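You operate a simulated robot arm through the tools that you are given. There is no shell and no other tool. Be economical: measure what you need, move in short steps, check, and stop when the job is done.

You are at the controls of a simulated robot arm. One attempt, no reset.

JOB
Put things in order on the platform under the open cupboard. At the end: the red onion stands where the brown wooden masher stood; the silver yellow-knob tin stands on top of the silver cooker grid; the brown wooden masher stands where the silver yellow-knob tin stood; the green spice cup stands where the red onion stood; whatever was shut is shut again. Leave all else as you found it, and nothing knocked over.

The check looks at the end state, three seconds after you hand in, the way a careful person would. Anything else that was tipped, shoved, dropped, spilled or broken makes it a failure.

ROBOT AND FRAMES
A 7-joint arm with a two-finger parallel gripper, fixed in place. Base frame: the origin is at the foot of the arm, x ahead of it, y to its left, z up; the work surface is at about z = 0. Readings come in m, degrees, newtons and seconds.
With the tool pointing down near the work surface it reaches from about 0.24 to 0.62 m from the base axis. Its first joint turns from -66.0 to 66.0 degrees. Payload 2.6 kg.
The tool frame sits at the grasp point between the pads (the TCP): z along the fingers, y along the line on which they close. The tips reach 0.03 m beyond it. The gripper opens to 0.094 m. The fingers are 0.028 m wide and 0.01 m thick; the gripper's body (0.05 by 0.096 m) begins 0.055 m behind the TCP.
Orientation is told as [roll, pitch, yaw] about the base's x, y, z axes, in that order, counted from this pose: with the fingers straight down and closing along the base's y, the tool's x points along the base's -x, its y along +y and its z along -z.

CONTROLS
- The arm moves only by the tool servo_tool. Its argument "increments" is one flat list of numbers, 7 for each row, row after row: the finger opening in cm, from 0 to 9.4, then the shift along the base's x, y, z in units of 30 mm (1.0 is 30 mm), then the turn, a rotation vector about the base's x, y, z in units of 6 degrees (1.0 is 6 degrees). In form: [fingers, dx, dy, dz, rx, ry, rz, fingers, dx, dy, dz, rx, ry, rz, ...]. A call has 1 to 12 rows; each row shifts and turns the commanded pose from where the row before left it. A call with a number of a shift or a turn outside -1 to 1 is refused whole. Each row takes 0.2 s and may step no farther than 0.05 m and 8.6 degrees from the row before; otherwise, or with a gripper value out of range, the whole call is refused. Where a pose cannot be reached the arm comes as near as it can. A force on the tool above 40 N (or 10 N above the force at the start of the call, whichever is more), or a blocked arm, ends the call early, and 0.2 s more pass. The fingers move at their own pace (about 0.072 m/s each) and stop on an object; they squeeze with about 25 N. The grip force told is the motor's: it shows also when the fingers shut on nothing. Time passes only in rows, and 0.2 s behind the last, so rows that do not move let the fingers close. The reply holds the time, the measured pose of the TCP, the force on the tool along the base axes, the opening and the grip force, in the units named above and with some noise.
- Cameras (640 x 400 px; columns grow to the right, rows downward): "scene" is fixed at [0.0322, 0.4239, 0.571]; the picture's right is [-0.83, -0.56, 0.00], its down [-0.28, 0.42, -0.86] and it looks along [0.48, -0.71, -0.51] (base axes); focal length 349 px, centre (320, 200). "wrist" rides on the gripper at [0.076, 0.014, -0.103] in the tool frame; the picture's right is [-0.18, 0.98, 0.00], its down [-0.75, -0.14, -0.64] and it looks along [-0.63, -0.12, 0.77] (tool axes); focal length 243 px, centre (320, 200). There is no depth. A picture from a camera that has moved, and an enlarged one, comes with that camera's place and axes in the base frame and with its lens.
- camera(camera): a new picture of that camera. The clock stands still meanwhile.
- enlarge(camera, box): a new picture of the part [left, top, right, bottom] of that camera's present view, enlarged. The clock stands still meanwhile.
- hand_in(): hands the job in; it is judged then, once.

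Work in short steps. Places have to be worked out from the pictures, the camera data and where the tool is seen: move nearer, look again, correct. Check each grasp and each placing, and mend what went wrong. You have 120 turns and 76 pictures in all, those below and enlarged ones among them. Open the gripper and draw the arm clear of the work before you hand the job in, unless the task says otherwise; then end with one line.

The tools are called after "Emit:" as a command line: name --argument value ..., lists and objects as JSON in quotes. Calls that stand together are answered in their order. servo_tool: Moves the arm, as the interface text tells. Its arguments: {"type":"object","properties":{"increments":{"type":"array","items":{"type":"number"}}},"required":["increments"]} The other tools are called the same way: camera (camera) takes a picture; enlarge (camera, box) takes an enlarged picture of a part of a camera's view; hand_in () hands the job in.

At the start:

```text
clock: 0.0
position: [0.3576, -0.2325, 0.3109]
ee_rot: [0.0, 0.0, 0.1]
wrist_force: [0.2, 0.6, -1.0]
finger_gap: 0.0942
gripper_force: 0.1
```

scene: 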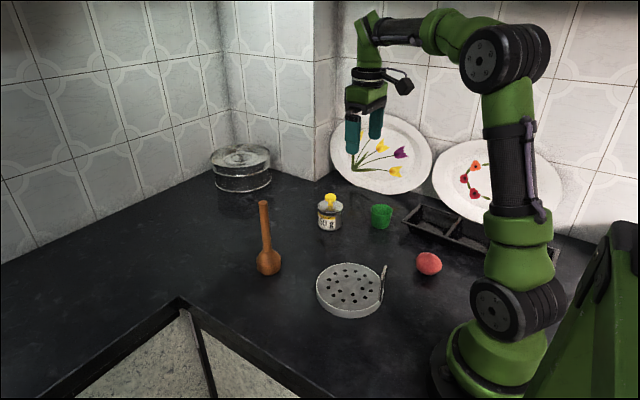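
wrist: 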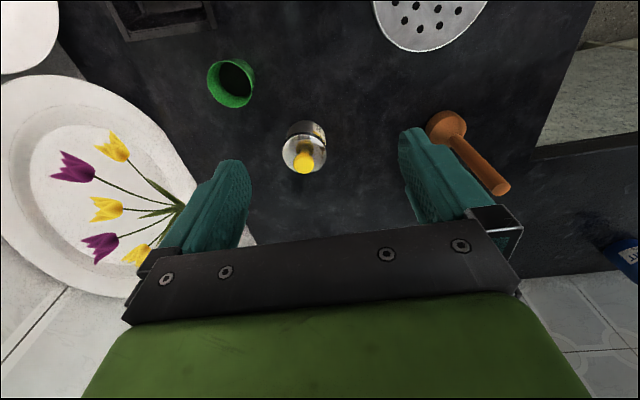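

The first estimates from the two pictures put the tin near (0.465,-0.275), masher (0.49,-0.03), cup (0.35,-0.36), onion (0.17,-0.23) and grid (0.29,-0.08). I'll enlarge the scene to refine these.

Emit:
enlarge --camera "scene" --box '[230, 170, 470, 320]'

Emit:
enlarge --camera "wrist" --box '[180, 0, 520, 212]'

```text
2.67 times, centred on (350, 245) of scene
camera zoom: at [0.0322, 0.4239, 0.571], right [-0.83, -0.56, 0.0], down [-0.28, 0.42, -0.86], along [0.48, -0.71, -0.51], focal length 930 px, centre (240, 80)
```

zoom: 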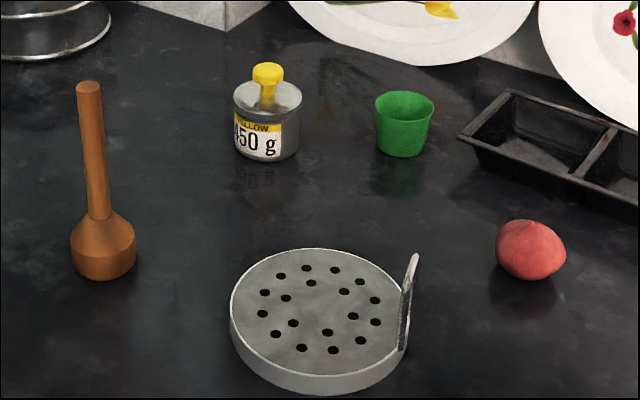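

```text
1.88 times, centred on (350, 106) of wrist
camera zoom: at [0.2828, -0.2189, 0.4115], right [0.18, 0.98, 0.0], down [0.75, -0.14, 0.64], along [0.63, -0.12, -0.77], focal length 457 px, centre (264, 377)
```

zoom: 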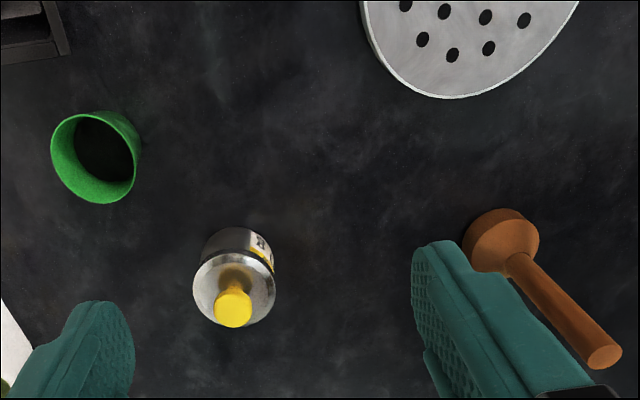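

I judge the tin to be at (0.469,-0.279), about 0.07 across, with its body 0.06 tall and the knob top at about 0.095. I'll move above it with open fingers, then look.

Emit:
servo_tool --increments '[9.4, 0.464, -0.194, -0.6, 0, 0, 0, 9.4, 0.464, -0.194, -0.6, 0, 0, 0, 9.4, 0.464, -0.194, -0.6, 0, 0, 0, 9.4, 0.464, -0.194, -0.6, 0, 0, 0, 9.4, 0.464, -0.194, -0.6, 0, 0, 0, 9.4, 0.464, -0.194, -0.6, 0, 0, 0, 9.4, 0.464, -0.194, -0.6, 0, 0, 0, 9.4, 0.464, -0.194, -0.6, 0, 0, 0]'

Emit:
camera --camera "wrist"

Emit:
camera --camera "scene"

```text
clock: 1.8
position: [0.4691, -0.279, 0.1651]
ee_rot: [0.1, 0.0, 0.1]
wrist_force: [-0.4, -0.3, -0.1]
finger_gap: 0.094
gripper_force: 0.0
```

```text
71 pictures are left
camera wrist: at [0.3942, -0.2652, 0.2667], right [0.18, 0.98, 0.0], down [0.75, -0.14, 0.64], along [0.63, -0.12, -0.77], focal length 243 px, centre (320, 200)
```

wrist: 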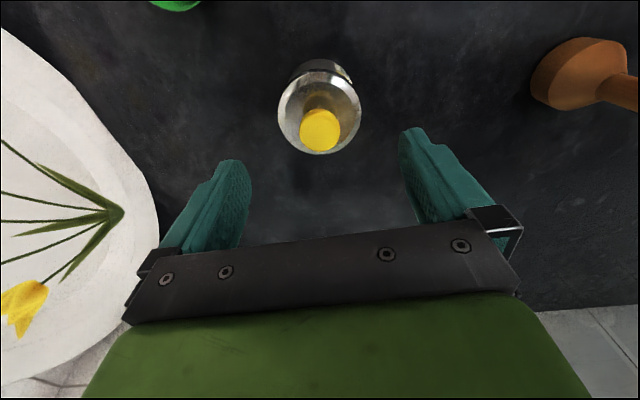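

```text
70 pictures are left
```

scene: 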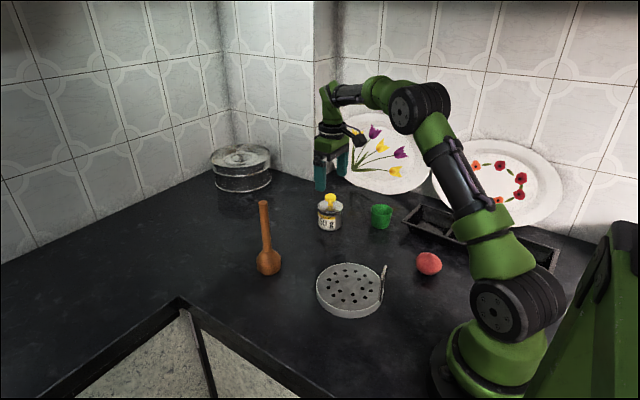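

The tin is confirmed at (0.469,-0.2805), centred between the fingers. I'm lowering straight down to z≈0.048 and closing.

Emit:
servo_tool --increments '[9.4, 0, -0.05, -0.65, 0, 0, 0, 9.4, 0, 0, -0.65, 0, 0, 0, 9.4, 0, 0, -0.65, 0, 0, 0, 9.4, 0, 0, -0.65, 0, 0, 0, 9.4, 0, 0, -0.65, 0, 0, 0, 9.4, 0, 0, -0.65, 0, 0, 0, 6, 0, 0, 0, 0, 0, 0, 6, 0, 0, 0, 0, 0, 0, 6, 0, 0, 0, 0, 0, 0, 6, 0, 0, 0, 0, 0, 0]'

Emit:
camera --camera "wrist"

```text
clock: 4.0
position: [0.4691, -0.2792, 0.0501]
ee_rot: [0.1, 0.0, 0.0]
wrist_force: [0.3, 1.0, 0.5]
finger_gap: 0.0731
gripper_force: 25.1
```

```text
69 pictures are left
camera wrist: at [0.3942, -0.2664, 0.1506], right [0.18, 0.98, 0.0], down [0.75, -0.14, 0.64], along [0.63, -0.12, -0.77], focal length 243 px, centre (320, 200)
```

wrist: 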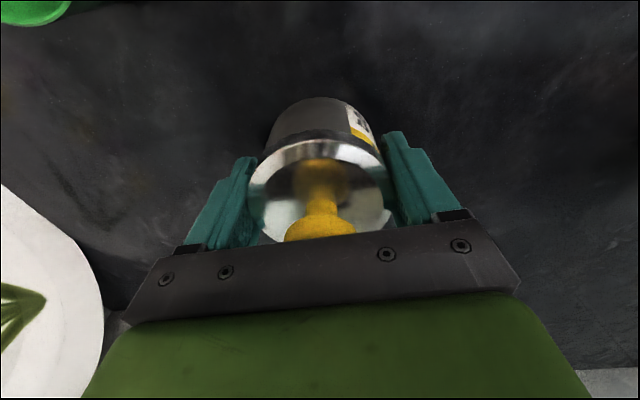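

The tin is held (gap 0.073). I'm lifting it 0.12 m and checking the grip.

Emit:
servo_tool --increments '[6, 0, 0, 0.4, 0, 0, 0, 6, 0, 0, 0.8, 0, 0, 0, 6, 0, 0, 0.8, 0, 0, 0, 6, 0, 0, 0.8, 0, 0, 0, 6, 0, 0, 0.8, 0, 0, 0, 6, 0, 0, 0.4, 0, 0, 0]'

Emit:
servo_tool --increments '[6, -0.57, 0.65, 0, 0, 0, 0, 6, -0.57, 0.65, 0, 0, 0, 0, 6, -0.57, 0.65, 0, 0, 0, 0, 6, -0.57, 0.65, 0, 0, 0, 0, 6, -0.57, 0.65, 0, 0, 0, 0, 6, -0.57, 0.65, 0, 0, 0, 0]'

Emit:
camera --camera "scene"

Emit:
camera --camera "wrist"

```text
clock: 5.4
position: [0.4687, -0.2804, 0.1695]
ee_rot: [-0.1, -0.1, 0.0]
wrist_force: [0.1, -0.3, -5.3]
finger_gap: 0.0732
gripper_force: 24.3
```

```text
clock: 6.8
position: [0.3671, -0.1633, 0.1694]
ee_rot: [-0.1, 0.0, -0.2]
wrist_force: [0.1, -0.4, -4.2]
finger_gap: 0.0732
gripper_force: 25.1
```

```text
68 pictures are left
```

scene: 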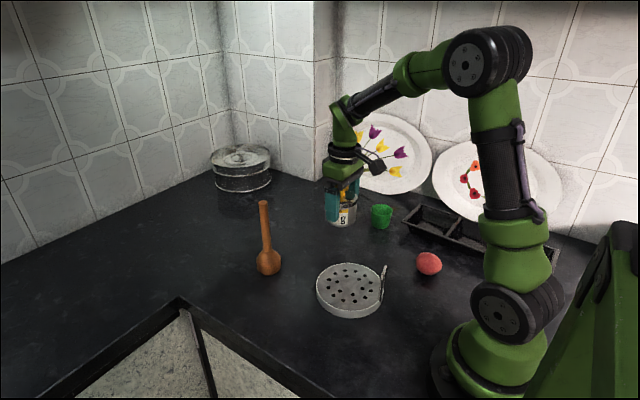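

```text
67 pictures are left
camera wrist: at [0.292, -0.1495, 0.2705], right [0.19, 0.98, 0.0], down [0.75, -0.14, 0.64], along [0.63, -0.12, -0.77], focal length 243 px, centre (320, 200)
```

wrist: 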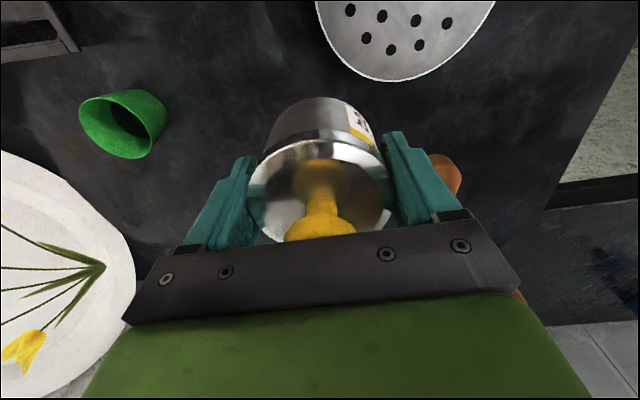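

The tin is held and moves with the gripper. The grid looks centred at about (0.29,-0.074), with its upright handle on the -x side (x<0.25, top near 0.07). I'm moving over the centre, slightly away from the handle.

Emit:
servo_tool --increments '[6, -0.61, 0.76, 0, 0, 0, 0, 6, -0.61, 0.76, 0, 0, 0, 0, 6, -0.61, 0.76, 0, 0, 0, 0, 6, -0.61, 0.76, 0, 0, 0, 0, 6, 0, 0, -0.7, 0, 0, 0, 6, 0, 0, -0.6, 0, 0, 0]'

Emit:
enlarge --camera "scene" --box '[260, 190, 440, 330]'

Emit:
camera --camera "wrist"

```text
clock: 8.2
position: [0.2931, -0.0727, 0.1294]
ee_rot: [0.0, 0.0, -0.1]
wrist_force: [-0.4, -0.7, -4.0]
finger_gap: 0.0729
gripper_force: 24.6
```

```text
2.86 times, centred on (350, 260) of scene
camera zoom: at [0.0322, 0.4239, 0.571], right [-0.83, -0.56, 0.0], down [-0.28, 0.42, -0.86], along [0.48, -0.71, -0.51], focal length 996 px, centre (234, 29)
```

zoom: 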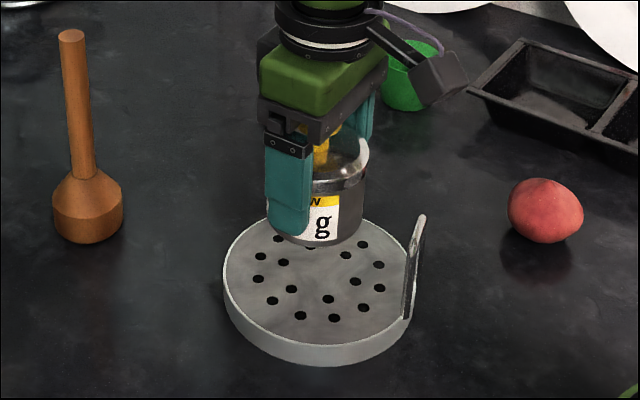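

```text
65 pictures are left
camera wrist: at [0.218, -0.0582, 0.2312], right [0.19, 0.98, 0.0], down [0.75, -0.14, 0.64], along [0.63, -0.12, -0.77], focal length 243 px, centre (320, 200)
```

wrist: 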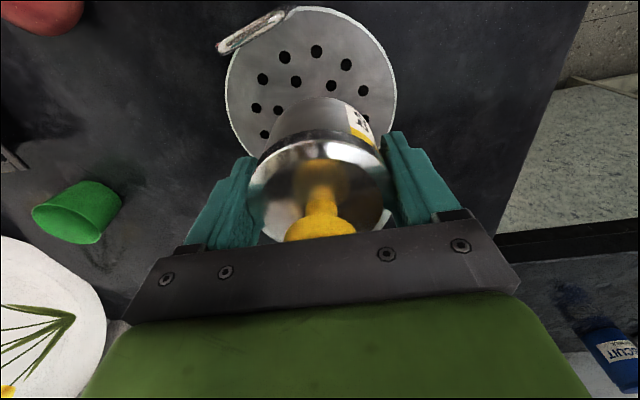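

The tin sits over the grid's centre and the handle is clear of the fingers. I'm lowering to just above the grid, then in fine steps until contact.

Emit:
servo_tool --increments '[6, -0.05, -0.05, -0.5, 0, 0, 0, 6, 0, 0, -0.5, 0, 0, 0, 6, 0, 0, -0.5, 0, 0, 0, 6, 0, 0, -0.1, 0, 0, 0, 6, 0, 0, -0.1, 0, 0, 0, 6, 0, 0, 0, 0, 0, 0]'

Emit:
enlarge --camera "scene" --box '[290, 210, 410, 330]'

```text
clock: 9.6
position: [0.2912, -0.0747, 0.0784]
ee_rot: [0.0, 0.1, -0.2]
wrist_force: [0.9, -0.7, -4.2]
finger_gap: 0.0729
gripper_force: 25.3
```

```text
3.33 times, centred on (350, 270) of scene
camera zoom: at [0.0322, 0.4239, 0.571], right [-0.83, -0.56, 0.0], down [-0.28, 0.42, -0.86], along [0.48, -0.71, -0.51], focal length 1162 px, centre (220, -33)
```

zoom: 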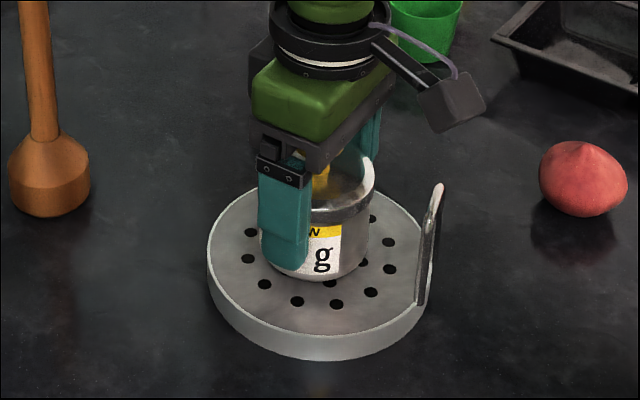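

Not in contact yet (force unchanged at -4 N). I'm continuing down in 1.5 mm steps.

Emit:
servo_tool --increments '[6, 0, 0, -0.06, 0, 0, 0, 6, 0, 0, -0.06, 0, 0, 0, 6, 0, 0, 0, 0, 0, 0]'

Emit:
servo_tool --increments '[6, 0, 0, -0.06, 0, 0, 0, 6, 0, 0, -0.06, 0, 0, 0, 6, 0, 0, 0, 0, 0, 0]'

```text
clock: 10.4
position: [0.291, -0.0737, 0.0769]
ee_rot: [0.0, 0.0, 0.0]
wrist_force: [0.3, 0.3, -4.4]
finger_gap: 0.0732
gripper_force: 25.0
```

```text
clock: 11.2
position: [0.2919, -0.0749, 0.0733]
ee_rot: [0.0, 0.1, 0.0]
wrist_force: [0.4, 0.1, -4.1]
finger_gap: 0.073
gripper_force: 25.1
```

Emit:
servo_tool --increments '[6, 0, 0, -0.06, 0, 0, 0, 6, 0, 0, -0.06, 0, 0, 0, 6, 0, 0, 0, 0, 0, 0]'

Emit:
enlarge --camera "scene" --box '[290, 210, 410, 330]'

```text
clock: 12.0
position: [0.2929, -0.0742, 0.0676]
ee_rot: [0.0, -0.1, -0.1]
wrist_force: [-2.8, 0.5, 12.6]
finger_gap: 0.0731
gripper_force: 24.6
```

```text
3.33 times, centred on (350, 270) of scene
camera zoom: at [0.0321, 0.4239, 0.571], right [-0.83, -0.56, 0.0], down [-0.28, 0.42, -0.86], along [0.48, -0.71, -0.51], focal length 1162 px, centre (220, -33)
```

zoom: 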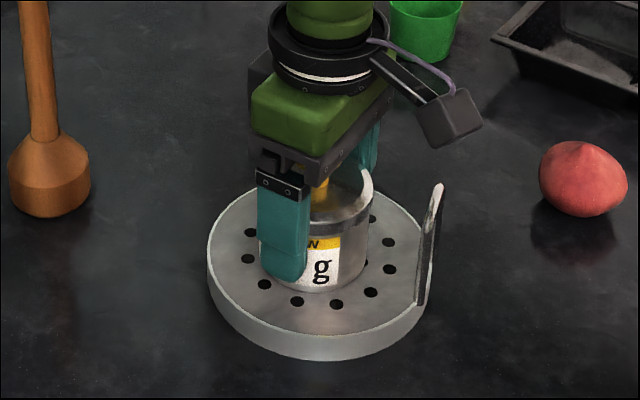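

The force jumped to +12.6 N, so the tin is resting on the grid. I'll ease up 1 mm, open, and rise straight up.

Emit:
servo_tool --increments '[6, 0, 0, 0.05, 0, 0, 0, 9.4, 0, 0, 0, 0, 0, 0, 9.4, 0, 0, 0, 0, 0, 0, 9.4, 0, 0, 0.3, 0, 0, 0, 9.4, 0, 0, 0.8, 0, 0, 0, 9.4, 0, 0, 1, 0, 0, 0, 9.4, 0, 0, 1, 0, 0, 0, 9.4, 0, 0, 1, 0, 0, 0, 9.4, 0, 0, 1, 0, 0, 0, 9.4, 0, 0, 1, 0, 0, 0]'

Emit:
enlarge --camera "scene" --box '[230, 170, 470, 320]'

```text
clock: 14.2
position: [0.2906, -0.0742, 0.253]
ee_rot: [0.0, 0.1, 0.0]
wrist_force: [-0.5, 0.4, 0.1]
finger_gap: 0.0939
gripper_force: 0.0
```

```text
2.67 times, centred on (350, 245) of scene
camera zoom: at [0.0322, 0.4239, 0.571], right [-0.83, -0.56, 0.0], down [-0.28, 0.42, -0.86], along [0.48, -0.71, -0.51], focal length 930 px, centre (240, 80)
```

zoom: 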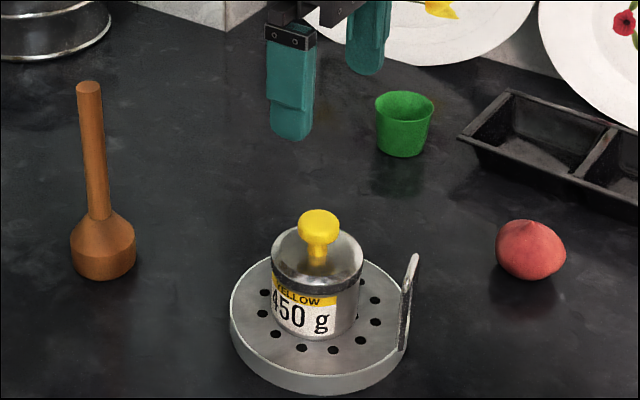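

The tin stands on the grid. Next is the masher at about (0.494,-0.040), 0.18 tall. I'm moving above it at z≈0.255.

Emit:
servo_tool --increments '[9.4, 0.8475, 0.1425, 0, 0, 0, 0, 9.4, 0.8475, 0.1425, 0, 0, 0, 0, 9.4, 0.8475, 0.1425, 0, 0, 0, 0, 9.4, 0.8475, 0.1425, 0, 0, 0, 0, 9.4, 0.8475, 0.1425, 0, 0, 0, 0, 9.4, 0.8475, 0.1425, 0, 0, 0, 0, 9.4, 0.8475, 0.1425, 0, 0, 0, 0, 9.4, 0.8475, 0.1425, 0, 0, 0, 0, 9.4, 0, 0, 0, 0, 0, 0]'

Emit:
camera --camera "wrist"

Emit:
camera --camera "scene"

```text
clock: 16.2
position: [0.494, -0.0387, 0.252]
ee_rot: [0.0, 0.1, 0.0]
wrist_force: [-1.0, -0.7, 0.3]
finger_gap: 0.0937
gripper_force: 0.0
```

```text
61 pictures are left
camera wrist: at [0.4195, -0.0261, 0.3541], right [0.18, 0.98, 0.0], down [0.75, -0.14, 0.64], along [0.63, -0.12, -0.77], focal length 243 px, centre (320, 200)
```

wrist: 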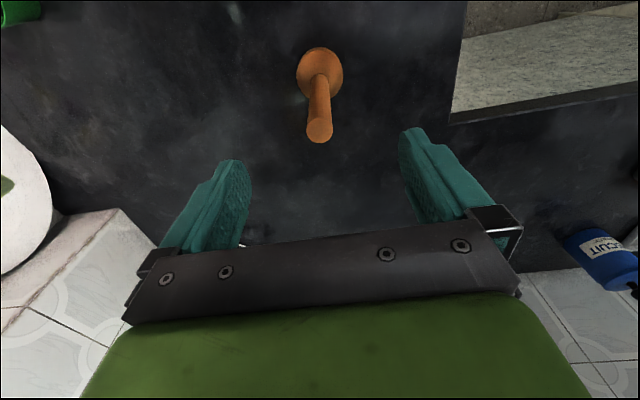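

```text
60 pictures are left
```

scene: 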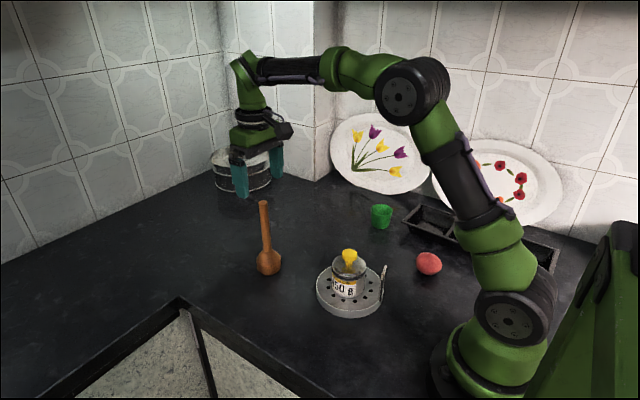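

The handle top is at (0.495,-0.041), centred between the fingers. I'm descending to z≈0.145 and closing.

Emit:
servo_tool --increments '[9.4, 0, -0.06, -0.595, 0, 0, 0, 9.4, 0, 0, -0.595, 0, 0, 0, 9.4, 0, 0, -0.595, 0, 0, 0, 9.4, 0, 0, -0.595, 0, 0, 0, 9.4, 0, 0, -0.595, 0, 0, 0, 9.4, 0, 0, -0.595, 0, 0, 0, 1, 0, 0, 0, 0, 0, 0, 1, 0, 0, 0, 0, 0, 0, 1, 0, 0, 0, 0, 0, 0, 1, 0, 0, 0, 0, 0, 0]'

Emit:
camera --camera "wrist"

Emit:
enlarge --camera "scene" --box '[190, 140, 350, 300]'

```text
clock: 18.4
position: [0.4938, -0.0418, 0.1461]
ee_rot: [0.0, 0.1, -0.1]
wrist_force: [-0.5, 1.6, -0.1]
finger_gap: 0.0198
gripper_force: 25.0
```

```text
59 pictures are left
camera wrist: at [0.4195, -0.0272, 0.2469], right [0.18, 0.98, 0.0], down [0.75, -0.14, 0.64], along [0.63, -0.12, -0.77], focal length 243 px, centre (320, 200)
```

wrist: 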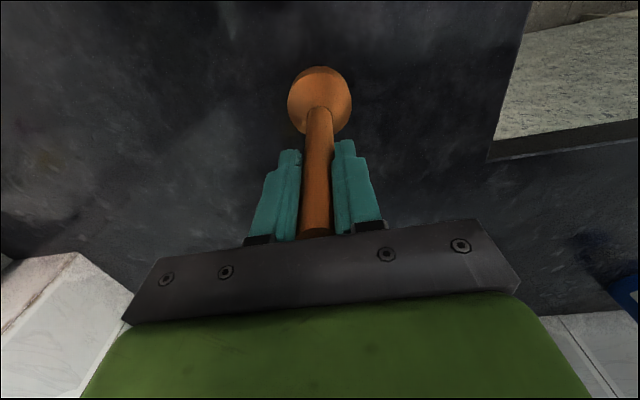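

```text
2.50 times, centred on (270, 220) of scene
camera zoom: at [0.0322, 0.4239, 0.571], right [-0.83, -0.56, 0.0], down [-0.28, 0.42, -0.86], along [0.48, -0.71, -0.51], focal length 872 px, centre (445, 150)
```

zoom: 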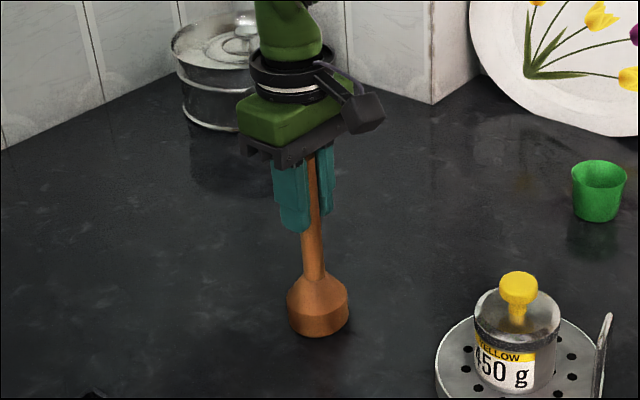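

The handle is gripped (gap 0.0198). I'm lifting 60 mm and carrying it to the tin's old place (0.469,-0.2795).

Emit:
servo_tool --increments '[1, 0, 0, 0.4, 0, 0, 0, 1, 0, 0, 0.8, 0, 0, 0, 1, 0, 0, 0.8, 0, 0, 0, 1, -0.1, -0.4, 0, 0, 0, 0, 1, -0.1, -1, 0, 0, 0, 0, 1, -0.1, -1, 0, 0, 0, 0, 1, -0.1, -1, 0, 0, 0, 0, 1, -0.1, -1, 0, 0, 0, 0, 1, -0.1, -1, 0, 0, 0, 0, 1, -0.1, -1, 0, 0, 0, 0, 1, -0.13, -1, 0, 0, 0, 0, 1, 0, -0.55, 0, 0, 0, 0]'

Emit:
camera --camera "wrist"

Emit:
enlarge --camera "scene" --box '[230, 120, 430, 270]'

```text
clock: 21.0
position: [0.4697, -0.2806, 0.207]
ee_rot: [0.0, 0.0, 0.0]
wrist_force: [0.4, 0.5, -1.1]
finger_gap: 0.0199
gripper_force: 25.0
```

```text
57 pictures are left
camera wrist: at [0.3949, -0.2666, 0.3073], right [0.18, 0.98, 0.0], down [0.75, -0.14, 0.64], along [0.63, -0.12, -0.77], focal length 243 px, centre (320, 200)
```

wrist: 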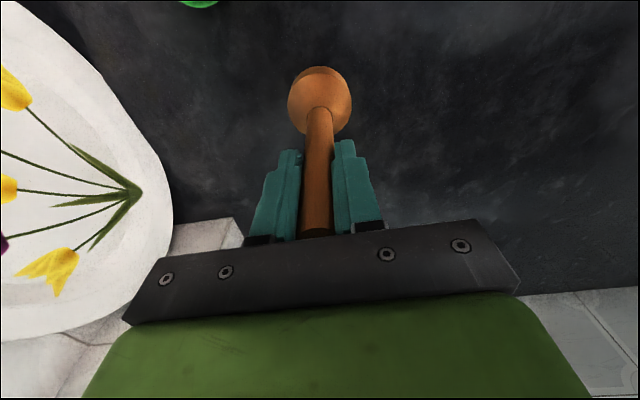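

```text
2.67 times, centred on (330, 195) of scene
camera zoom: at [0.0322, 0.4239, 0.571], right [-0.83, -0.56, 0.0], down [-0.28, 0.42, -0.86], along [0.48, -0.71, -0.51], focal length 930 px, centre (293, 213)
```

zoom: 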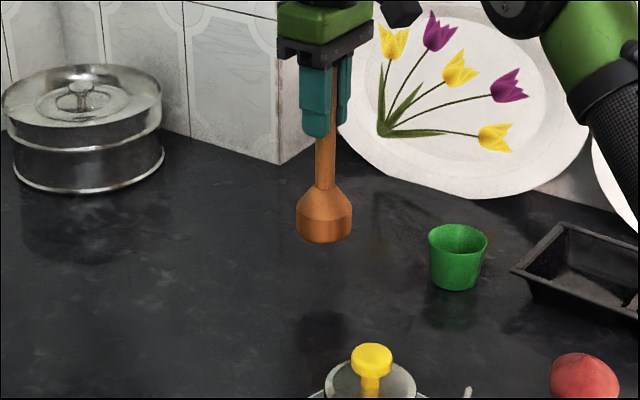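

The masher hangs upright at (0.4695,-0.2800). I'm lowering about 58 mm, with fine steps at the end.

Emit:
servo_tool --increments '[1, 0, 0, -0.6, 0, 0, 0, 1, 0, 0, -0.6, 0, 0, 0, 1, 0, 0, -0.5, 0, 0, 0, 1, 0, 0, -0.1, 0, 0, 0, 1, 0, 0, -0.06, 0, 0, 0, 1, 0, 0, -0.06, 0, 0, 0, 1, 0, 0, 0, 0, 0, 0]'

```text
clock: 22.6
position: [0.4694, -0.2804, 0.148]
ee_rot: [0.0, 0.0, 0.0]
wrist_force: [-0.2, 0.9, -1.5]
finger_gap: 0.0198
gripper_force: 25.4
```

Emit:
servo_tool --increments '[1, 0, 0, -0.04, 0, 0, 0, 1, 0, 0, -0.04, 0, 0, 0, 1, 0, 0, 0, 0, 0, 0]'

Emit:
enlarge --camera "scene" --box '[280, 140, 400, 260]'

```text
clock: 23.4
position: [0.47, -0.2799, 0.1454]
ee_rot: [0.0, -0.1, 0.0]
wrist_force: [0.2, -0.5, -1.4]
finger_gap: 0.0196
gripper_force: 24.7
```

```text
3.33 times, centred on (340, 200) of scene
camera zoom: at [0.0322, 0.4239, 0.571], right [-0.83, -0.56, 0.0], down [-0.28, 0.42, -0.86], along [0.48, -0.71, -0.51], focal length 1162 px, centre (253, 200)
```

zoom: 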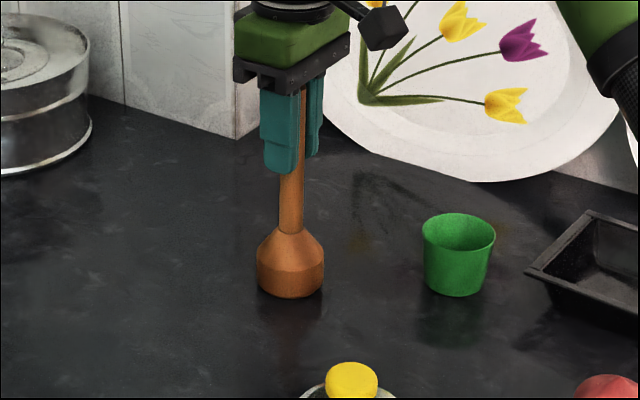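

There's no contact yet, so I'm continuing down by a few more millimetres.

Emit:
servo_tool --increments '[1, 0, 0, -0.04, 0, 0, 0, 1, 0, 0, -0.04, 0, 0, 0, 1, 0, 0, 0, 0, 0, 0]'

```text
clock: 24.2
position: [0.4699, -0.2807, 0.1468]
ee_rot: [0.0, -0.2, -0.2]
wrist_force: [-6.2, 2.8, 17.5]
finger_gap: 0.0196
gripper_force: 25.1
```

Contact is made (17.5 N). I'll ease up, open, and rise straight up.

Emit:
servo_tool --increments '[1, 0, 0, 0.06, 0, 0, 0, 1, 0, 0, 0, 0, 0, 0, 4, 0, 0, 0, 0, 0, 0, 8, 0, 0, 0, 0, 0, 0, 9.4, 0, 0, 0.3, 0, 0, 0, 9.4, 0, 0, 0.8, 0, 0, 0, 9.4, 0, 0, 1, 0, 0, 0, 9.4, 0, 0, 1, 0, 0, 0, 9.4, 0, 0, 0.8, 0, 0, 0]'

Emit:
camera --camera "scene"

```text
clock: 26.2
position: [0.4707, -0.2804, 0.2623]
ee_rot: [0.0, 0.1, 0.0]
wrist_force: [0.4, -0.3, -0.4]
finger_gap: 0.094
gripper_force: 0.0
```

```text
54 pictures are left
```

scene: 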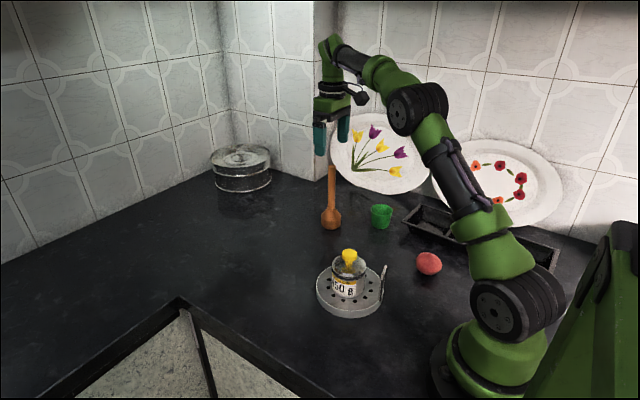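

The masher stands on the tin's old spot. Next I'm moving above the onion, estimated at (0.170,-0.234).

Emit:
servo_tool --increments '[9.4, -0.91, 0.14, 0, 0, 0, 0, 9.4, -0.91, 0.14, 0, 0, 0, 0, 9.4, -0.91, 0.14, -0.2, 0, 0, 0, 9.4, -0.91, 0.14, -0.2, 0, 0, 0, 9.4, -0.91, 0.14, -0.2, 0, 0, 0, 9.4, -0.91, 0.14, -0.2, 0, 0, 0, 9.4, -0.91, 0.14, -0.2, 0, 0, 0, 9.4, -0.91, 0.14, -0.2, 0, 0, 0, 9.4, -0.91, 0.14, -0.2, 0, 0, 0, 9.4, -0.91, 0.14, -0.2, 0, 0, 0, 9.4, -0.91, 0.14, -0.2, 0, 0, 0, 9.4, 0, 0, 0, 0, 0, 0]'

Emit:
camera --camera "wrist"

Emit:
camera --camera "scene"

```text
clock: 28.8
position: [0.1693, -0.2346, 0.2079]
ee_rot: [0.0, 0.0, -0.1]
wrist_force: [-0.1, -0.4, -0.6]
finger_gap: 0.0942
gripper_force: 0.0
```

```text
53 pictures are left
camera wrist: at [0.0944, -0.2203, 0.3093], right [0.18, 0.98, 0.0], down [0.75, -0.14, 0.64], along [0.63, -0.12, -0.77], focal length 243 px, centre (320, 200)
```

wrist: 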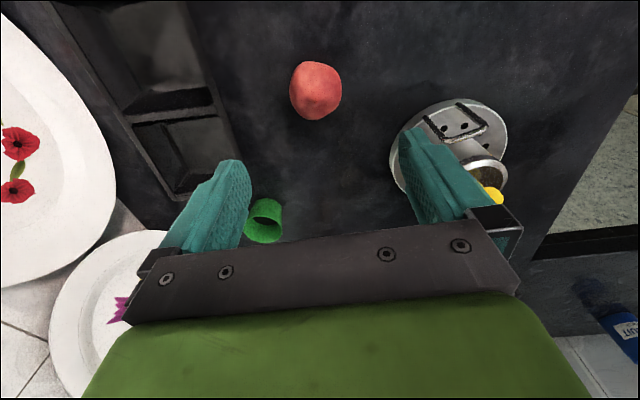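

```text
52 pictures are left
```

scene: 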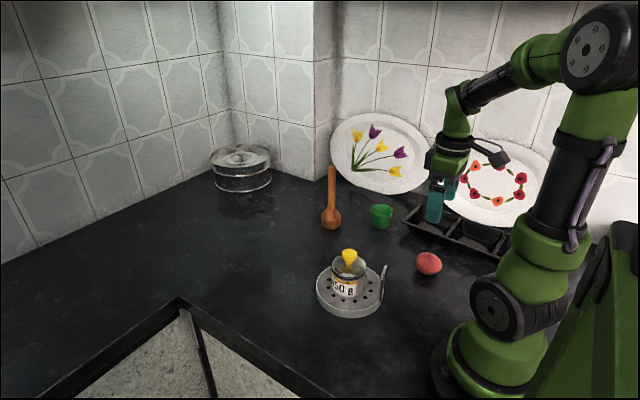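

The onion is at (0.170,-0.237), about 0.057 across. I'm descending partway and checking again.

Emit:
servo_tool --increments '[9.4, 0.04, -0.1, -0.8, 0, 0, 0, 9.4, 0, 0, -0.8, 0, 0, 0, 9.4, 0, 0, -0.8, 0, 0, 0, 9.4, 0, 0, -0.8, 0, 0, 0, 9.4, 0, 0, 0, 0, 0, 0]'

Emit:
camera --camera "wrist"

Emit:
enlarge --camera "scene" --box '[370, 170, 530, 320]'

```text
clock: 30.0
position: [0.1715, -0.2365, 0.1124]
ee_rot: [0.0, 0.1, -0.1]
wrist_force: [0.2, 1.1, 0.1]
finger_gap: 0.0942
gripper_force: 0.0
```

```text
51 pictures are left
camera wrist: at [0.0961, -0.2228, 0.2136], right [0.18, 0.98, 0.0], down [0.75, -0.14, 0.64], along [0.63, -0.12, -0.77], focal length 243 px, centre (320, 200)
```

wrist: 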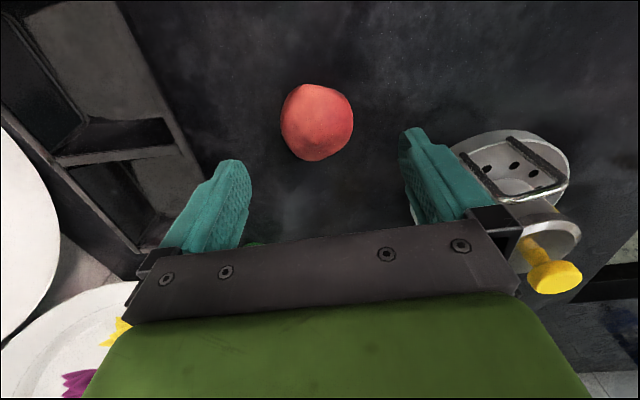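

```text
2.67 times, centred on (450, 245) of scene
camera zoom: at [0.0322, 0.4239, 0.571], right [-0.83, -0.56, 0.0], down [-0.28, 0.42, -0.86], along [0.48, -0.71, -0.51], focal length 930 px, centre (-27, 80)
```

zoom: 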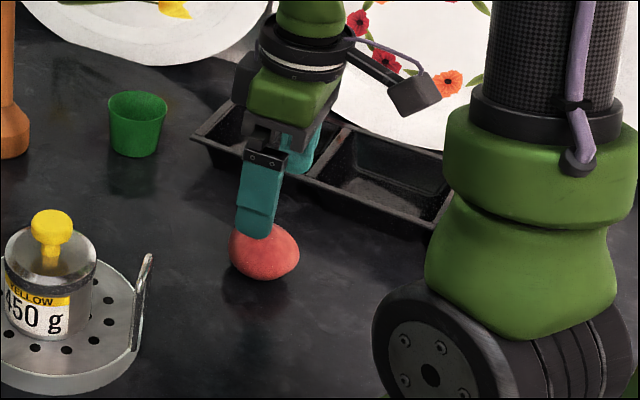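

The onion is at (0.170,-0.239). I'm shifting slightly, descending to z≈0.038 and closing.

Emit:
servo_tool --increments '[9.4, -0.03, -0.06, -0.62, 0, 0, 0, 9.4, 0, 0, -0.62, 0, 0, 0, 9.4, 0, 0, -0.62, 0, 0, 0, 9.4, 0, 0, -0.62, 0, 0, 0, 9.4, 0, 0, 0, 0, 0, 0, 4, 0, 0, 0, 0, 0, 0, 4, 0, 0, 0, 0, 0, 0, 4, 0, 0, 0, 0, 0, 0, 4, 0, 0, 0, 0, 0, 0]'

Emit:
camera --camera "wrist"

```text
clock: 32.0
position: [0.1702, -0.239, 0.0376]
ee_rot: [0.0, 0.0, -0.1]
wrist_force: [-0.7, 0.5, -0.6]
finger_gap: 0.0596
gripper_force: 25.0
```

```text
49 pictures are left
camera wrist: at [0.0945, -0.2245, 0.1388], right [0.18, 0.98, 0.0], down [0.75, -0.14, 0.64], along [0.63, -0.12, -0.77], focal length 243 px, centre (320, 200)
```

wrist: 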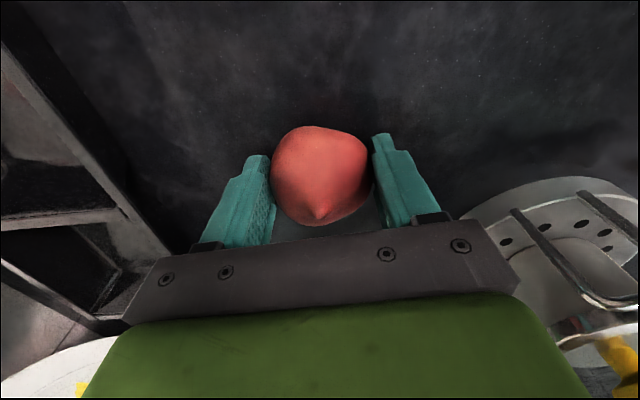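

The onion is held (gap 0.060); its old spot is (0.170,-0.239). I'm lifting to z≈0.197.

Emit:
servo_tool --increments '[4, 0, 0, 0.4, 0, 0, 0, 4, 0, 0, 0.9, 0, 0, 0, 4, 0, 0, 1, 0, 0, 0, 4, 0, 0, 1, 0, 0, 0, 4, 0, 0, 1, 0, 0, 0, 4, 0, 0, 1, 0, 0, 0, 4, 0, 0, 0, 0, 0, 0]'

Emit:
servo_tool --increments '[4, 0.9, 0.55, 0, 0, 0, 0, 4, 0.9, 0.55, 0, 0, 0, 0, 4, 0.9, 0.55, 0, 0, 0, 0, 4, 0.9, 0.55, 0, 0, 0, 0, 4, 0.9, 0.55, 0, 0, 0, 0, 4, 0.9, 0.55, 0, 0, 0, 0, 4, 0.9, 0.55, 0, 0, 0, 0, 4, 0.9, 0.55, 0, 0, 0, 0, 4, 0.9, 0.55, 0, 0, 0, 0, 4, 0.9, 0.55, 0, 0, 0, 0, 4, 0.9, 0.55, 0, 0, 0, 0, 4, 0.93, 0.55, 0, 0, 0, 0]'

Emit:
camera --camera "scene"

Emit:
camera --camera "wrist"

```text
clock: 33.6
position: [0.1692, -0.2378, 0.1965]
ee_rot: [0.0, 0.1, -0.1]
wrist_force: [0.3, 0.1, -1.3]
finger_gap: 0.0599
gripper_force: 24.5
```

```text
clock: 36.2
position: [0.4943, -0.0402, 0.1979]
ee_rot: [0.0, 0.0, -0.1]
wrist_force: [0.3, -0.1, -1.2]
finger_gap: 0.0598
gripper_force: 24.9
```

```text
48 pictures are left
```

scene: 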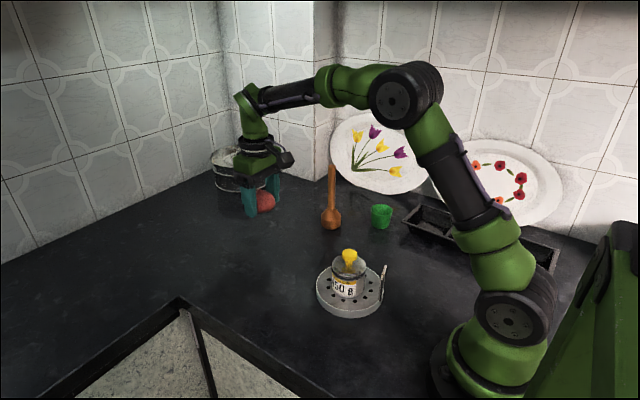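

```text
47 pictures are left
camera wrist: at [0.4204, -0.0266, 0.2985], right [0.18, 0.98, 0.0], down [0.75, -0.14, 0.64], along [0.63, -0.12, -0.77], focal length 243 px, centre (320, 200)
```

wrist: 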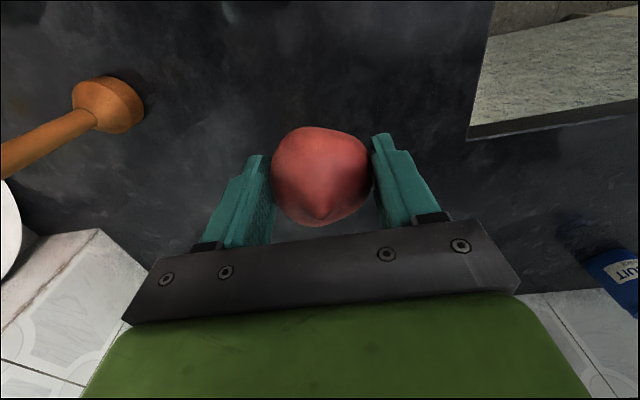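

The onion is over the masher's old place. I'm lowering it to just above its grasp height.

Emit:
servo_tool --increments '[4, 0.02, 0, -1, 0, 0, 0, 4, 0, 0, -1, 0, 0, 0, 4, 0, 0, -1, 0, 0, 0, 4, 0, 0, -1, 0, 0, 0, 4, 0, 0, -0.7, 0, 0, 0, 4, 0, 0, -0.3, 0, 0, 0, 4, 0, 0, -0.15, 0, 0, 0, 4, 0, 0, 0, 0, 0, 0]'

Emit:
servo_tool --increments '[4, 0, 0, -0.05, 0, 0, 0, 4, 0, 0, -0.05, 0, 0, 0, 4, 0, 0, 0, 0, 0, 0]'

```text
clock: 38.0
position: [0.495, -0.0402, 0.0421]
ee_rot: [0.0, 0.0, -0.1]
wrist_force: [0.2, 0.5, -0.4]
finger_gap: 0.0595
gripper_force: 25.0
```

```text
clock: 38.8
position: [0.4952, -0.0416, 0.039]
ee_rot: [0.1, 0.0, -0.1]
wrist_force: [0.2, -0.3, -1.0]
finger_gap: 0.06
gripper_force: 24.9
```

Emit:
servo_tool --increments '[4, 0, 0, -0.04, 0, 0, 0, 4, 0, 0, -0.04, 0, 0, 0, 4, 0, 0, 0, 0, 0, 0]'

Emit:
enlarge --camera "scene" --box '[210, 190, 330, 310]'

```text
clock: 39.6
position: [0.4949, -0.0415, 0.0367]
ee_rot: [0.0, 0.0, -0.1]
wrist_force: [-2.0, -0.2, 1.7]
finger_gap: 0.0597
gripper_force: 24.9
```

```text
3.33 times, centred on (270, 250) of scene
camera zoom: at [0.0322, 0.4239, 0.571], right [-0.83, -0.56, 0.0], down [-0.28, 0.42, -0.86], along [0.48, -0.71, -0.51], focal length 1162 px, centre (487, 33)
```

zoom: 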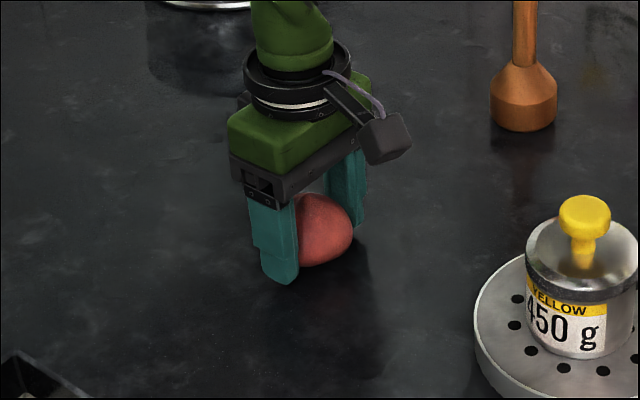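

There's light contact (force +1.7 from -1). I'm releasing and rising straight up.

Emit:
servo_tool --increments '[6.5, 0, 0, 0, 0, 0, 0, 7.5, 0, 0, 0, 0, 0, 0, 9.4, 0, 0, 0, 0, 0, 0, 9.4, 0, 0, 0.2, 0, 0, 0, 9.4, 0, 0, 0.8, 0, 0, 0, 9.4, 0, 0, 1, 0, 0, 0, 9.4, 0, 0, 1, 0, 0, 0, 9.4, 0, 0, 1, 0, 0, 0, 9.4, 0, 0, 1, 0, 0, 0, 9.4, 0, 0, 0.5, 0, 0, 0]'

Emit:
camera --camera "wrist"

Emit:
enlarge --camera "scene" --box '[230, 170, 470, 320]'

```text
clock: 41.8
position: [0.4946, -0.0412, 0.2027]
ee_rot: [0.0, 0.0, -0.1]
wrist_force: [0.7, 0.5, 0.1]
finger_gap: 0.094
gripper_force: 0.1
```

```text
45 pictures are left
camera wrist: at [0.4203, -0.0265, 0.3039], right [0.18, 0.98, 0.0], down [0.75, -0.14, 0.64], along [0.63, -0.12, -0.77], focal length 243 px, centre (320, 200)
```

wrist: 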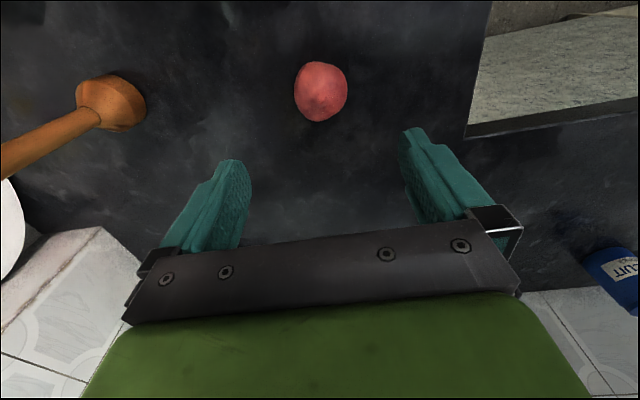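

```text
2.67 times, centred on (350, 245) of scene
camera zoom: at [0.0322, 0.4239, 0.571], right [-0.83, -0.56, 0.0], down [-0.28, 0.42, -0.86], along [0.48, -0.71, -0.51], focal length 930 px, centre (240, 80)
```

zoom: 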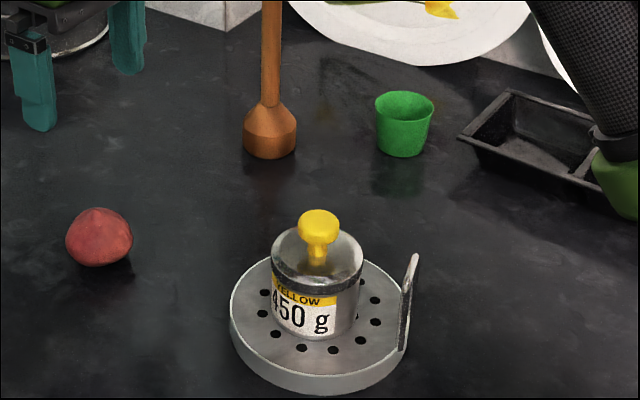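

The onion sits upright at the masher's old place. Next is the cup at about (0.349,-0.356); I'm going over it at z≈0.25, clear of the masher.

Emit:
servo_tool --increments '[9.4, -0.5, -0.875, 0.3, 0, 0, 0, 9.4, -0.5, -0.875, 0.3, 0, 0, 0, 9.4, -0.5, -0.875, 0.3, 0, 0, 0, 9.4, -0.5, -0.875, 0.3, 0, 0, 0, 9.4, -0.5, -0.875, 0.3, 0, 0, 0, 9.4, -0.5, -0.875, 0, 0, 0, 0, 9.4, -0.5, -0.875, 0, 0, 0, 0, 9.4, -0.4, -0.875, 0, 0, 0, 0, 9.4, -0.3, -0.875, 0, 0, 0, 0, 9.4, -0.3, -0.875, 0, 0, 0, 0, 9.4, -0.2, -0.875, 0, 0, 0, 0, 9.4, -0.16, -0.875, 0, 0, 0, 0]'

Emit:
servo_tool --increments '[9.4, 0, 0, -0.8, 0, 0, 0, 9.4, 0, 0, -0.8, 0, 0, 0, 9.4, 0, 0, -0.8, 0, 0, 0, 9.4, 0, 0, -0.8, 0, 0, 0, 9.4, 0, 0, 0, 0, 0, 0]'

Emit:
camera --camera "wrist"

Emit:
enlarge --camera "scene" --box '[300, 110, 460, 260]'

```text
clock: 44.4
position: [0.3492, -0.3554, 0.248]
ee_rot: [-0.1, 0.0, 0.0]
wrist_force: [0.3, 0.2, 0.0]
finger_gap: 0.0941
gripper_force: 0.1
```

```text
clock: 45.6
position: [0.3496, -0.3552, 0.1518]
ee_rot: [0.0, 0.0, -0.1]
wrist_force: [0.2, -0.6, 0.7]
finger_gap: 0.0938
gripper_force: 0.1
```

```text
43 pictures are left
camera wrist: at [0.2751, -0.3409, 0.2523], right [0.19, 0.98, 0.0], down [0.75, -0.14, 0.64], along [0.63, -0.12, -0.77], focal length 243 px, centre (320, 200)
```

wrist: 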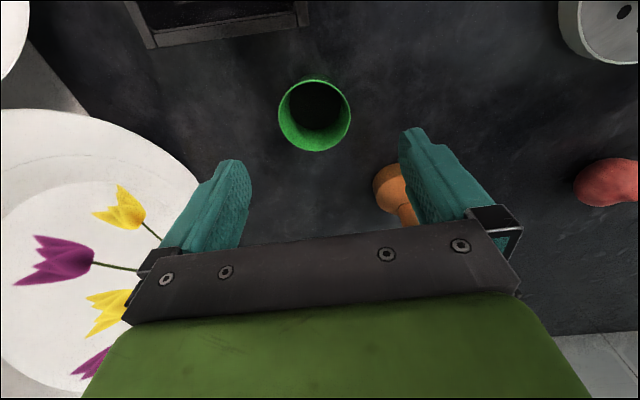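

```text
2.67 times, centred on (380, 185) of scene
camera zoom: at [0.0322, 0.4239, 0.571], right [-0.83, -0.56, 0.0], down [-0.28, 0.42, -0.86], along [0.48, -0.71, -0.51], focal length 930 px, centre (160, 240)
```

zoom: 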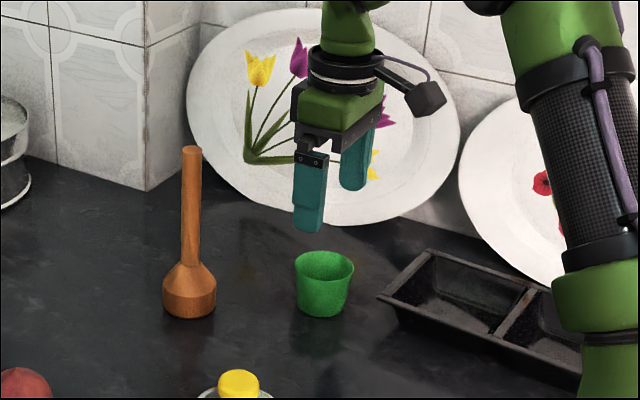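

The cup's rim centre is at (0.350,-0.359). I'm shifting y by -3.5 mm, descending to z≈0.043 and closing gently.

Emit:
servo_tool --increments '[9.4, 0, -0.12, -0.7, 0, 0, 0, 9.4, 0, 0, -0.7, 0, 0, 0, 9.4, 0, 0, -0.7, 0, 0, 0, 9.4, 0, 0, -0.7, 0, 0, 0, 9.4, 0, 0, -0.5, 0, 0, 0, 9.4, 0, 0, -0.3, 0, 0, 0, 7.5, 0, 0, 0, 0, 0, 0, 6.8, 0, 0, 0, 0, 0, 0, 5.6, 0, 0, 0, 0, 0, 0, 5.0, 0, 0, 0, 0, 0, 0, 5.0, 0, 0, 0, 0, 0, 0]'

Emit:
camera --camera "wrist"

Emit:
enlarge --camera "scene" --box '[320, 150, 440, 260]'

```text
clock: 48.0
position: [0.3486, -0.3592, 0.0437]
ee_rot: [-0.1, 0.0, 0.0]
wrist_force: [-1.1, 0.1, 0.1]
finger_gap: 0.0574
gripper_force: 24.9
```

```text
41 pictures are left
camera wrist: at [0.2745, -0.3445, 0.1439], right [0.18, 0.98, 0.0], down [0.75, -0.14, 0.64], along [0.63, -0.12, -0.77], focal length 243 px, centre (320, 200)
```

wrist: 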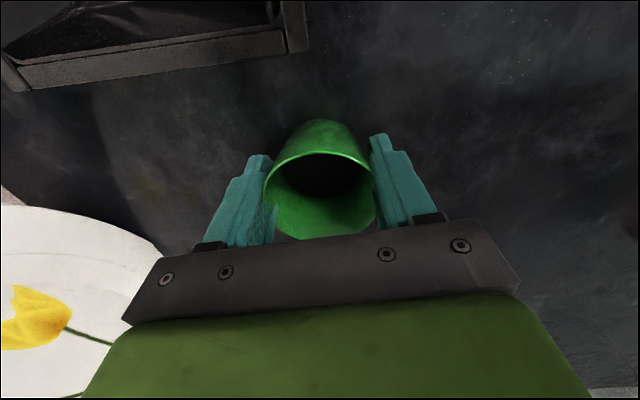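

```text
3.64 times, centred on (380, 205) of scene
camera zoom: at [0.0322, 0.4239, 0.571], right [-0.83, -0.56, 0.0], down [-0.28, 0.42, -0.86], along [0.48, -0.71, -0.51], focal length 1268 px, centre (102, 182)
```

zoom: 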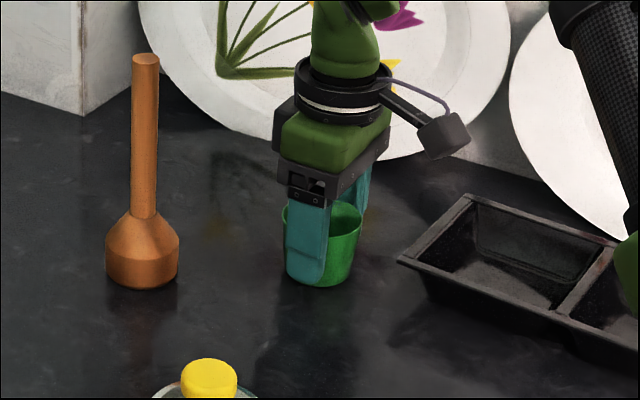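

The cup is gripped at gap 0.057 and still upright. I'm lifting slowly and checking.

Emit:
servo_tool --increments '[5, 0, 0, 0.2, 0, 0, 0, 5, 0, 0, 0.4, 0, 0, 0, 5, 0, 0, 0.6, 0, 0, 0, 5, 0, 0, 0.6, 0, 0, 0, 5, 0, 0, 0.7, 0, 0, 0, 5, 0, 0, 0.7, 0, 0, 0, 5, 0, 0, 0.4, 0, 0, 0, 5, 0, 0, 0, 0, 0, 0]'

Emit:
camera --camera "wrist"

Emit:
enlarge --camera "scene" --box '[320, 110, 440, 230]'

```text
clock: 49.8
position: [0.3498, -0.3583, 0.1518]
ee_rot: [0.0, 0.0, -0.1]
wrist_force: [0.6, 0.1, -0.8]
finger_gap: 0.0569
gripper_force: 25.3
```

```text
39 pictures are left
camera wrist: at [0.2745, -0.3443, 0.2525], right [0.18, 0.98, 0.0], down [0.75, -0.14, 0.64], along [0.63, -0.12, -0.77], focal length 243 px, centre (320, 200)
```

wrist: 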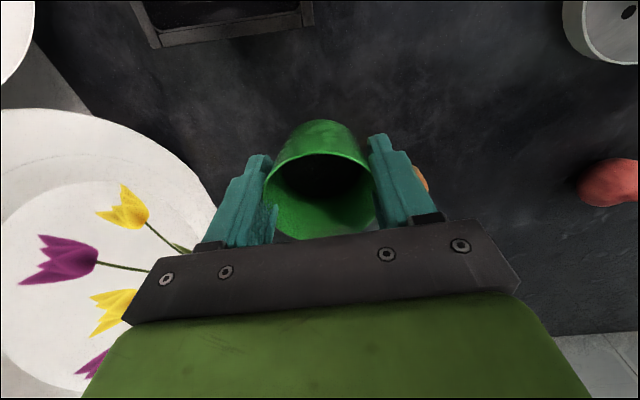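

```text
3.33 times, centred on (380, 170) of scene
camera zoom: at [0.0322, 0.4239, 0.571], right [-0.83, -0.56, 0.0], down [-0.28, 0.42, -0.86], along [0.48, -0.71, -0.51], focal length 1162 px, centre (120, 300)
```

zoom: 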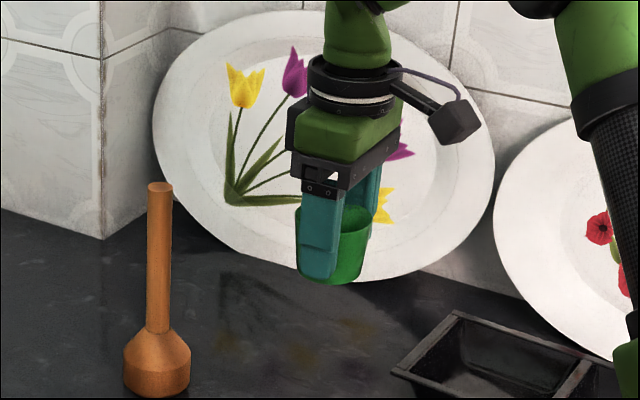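

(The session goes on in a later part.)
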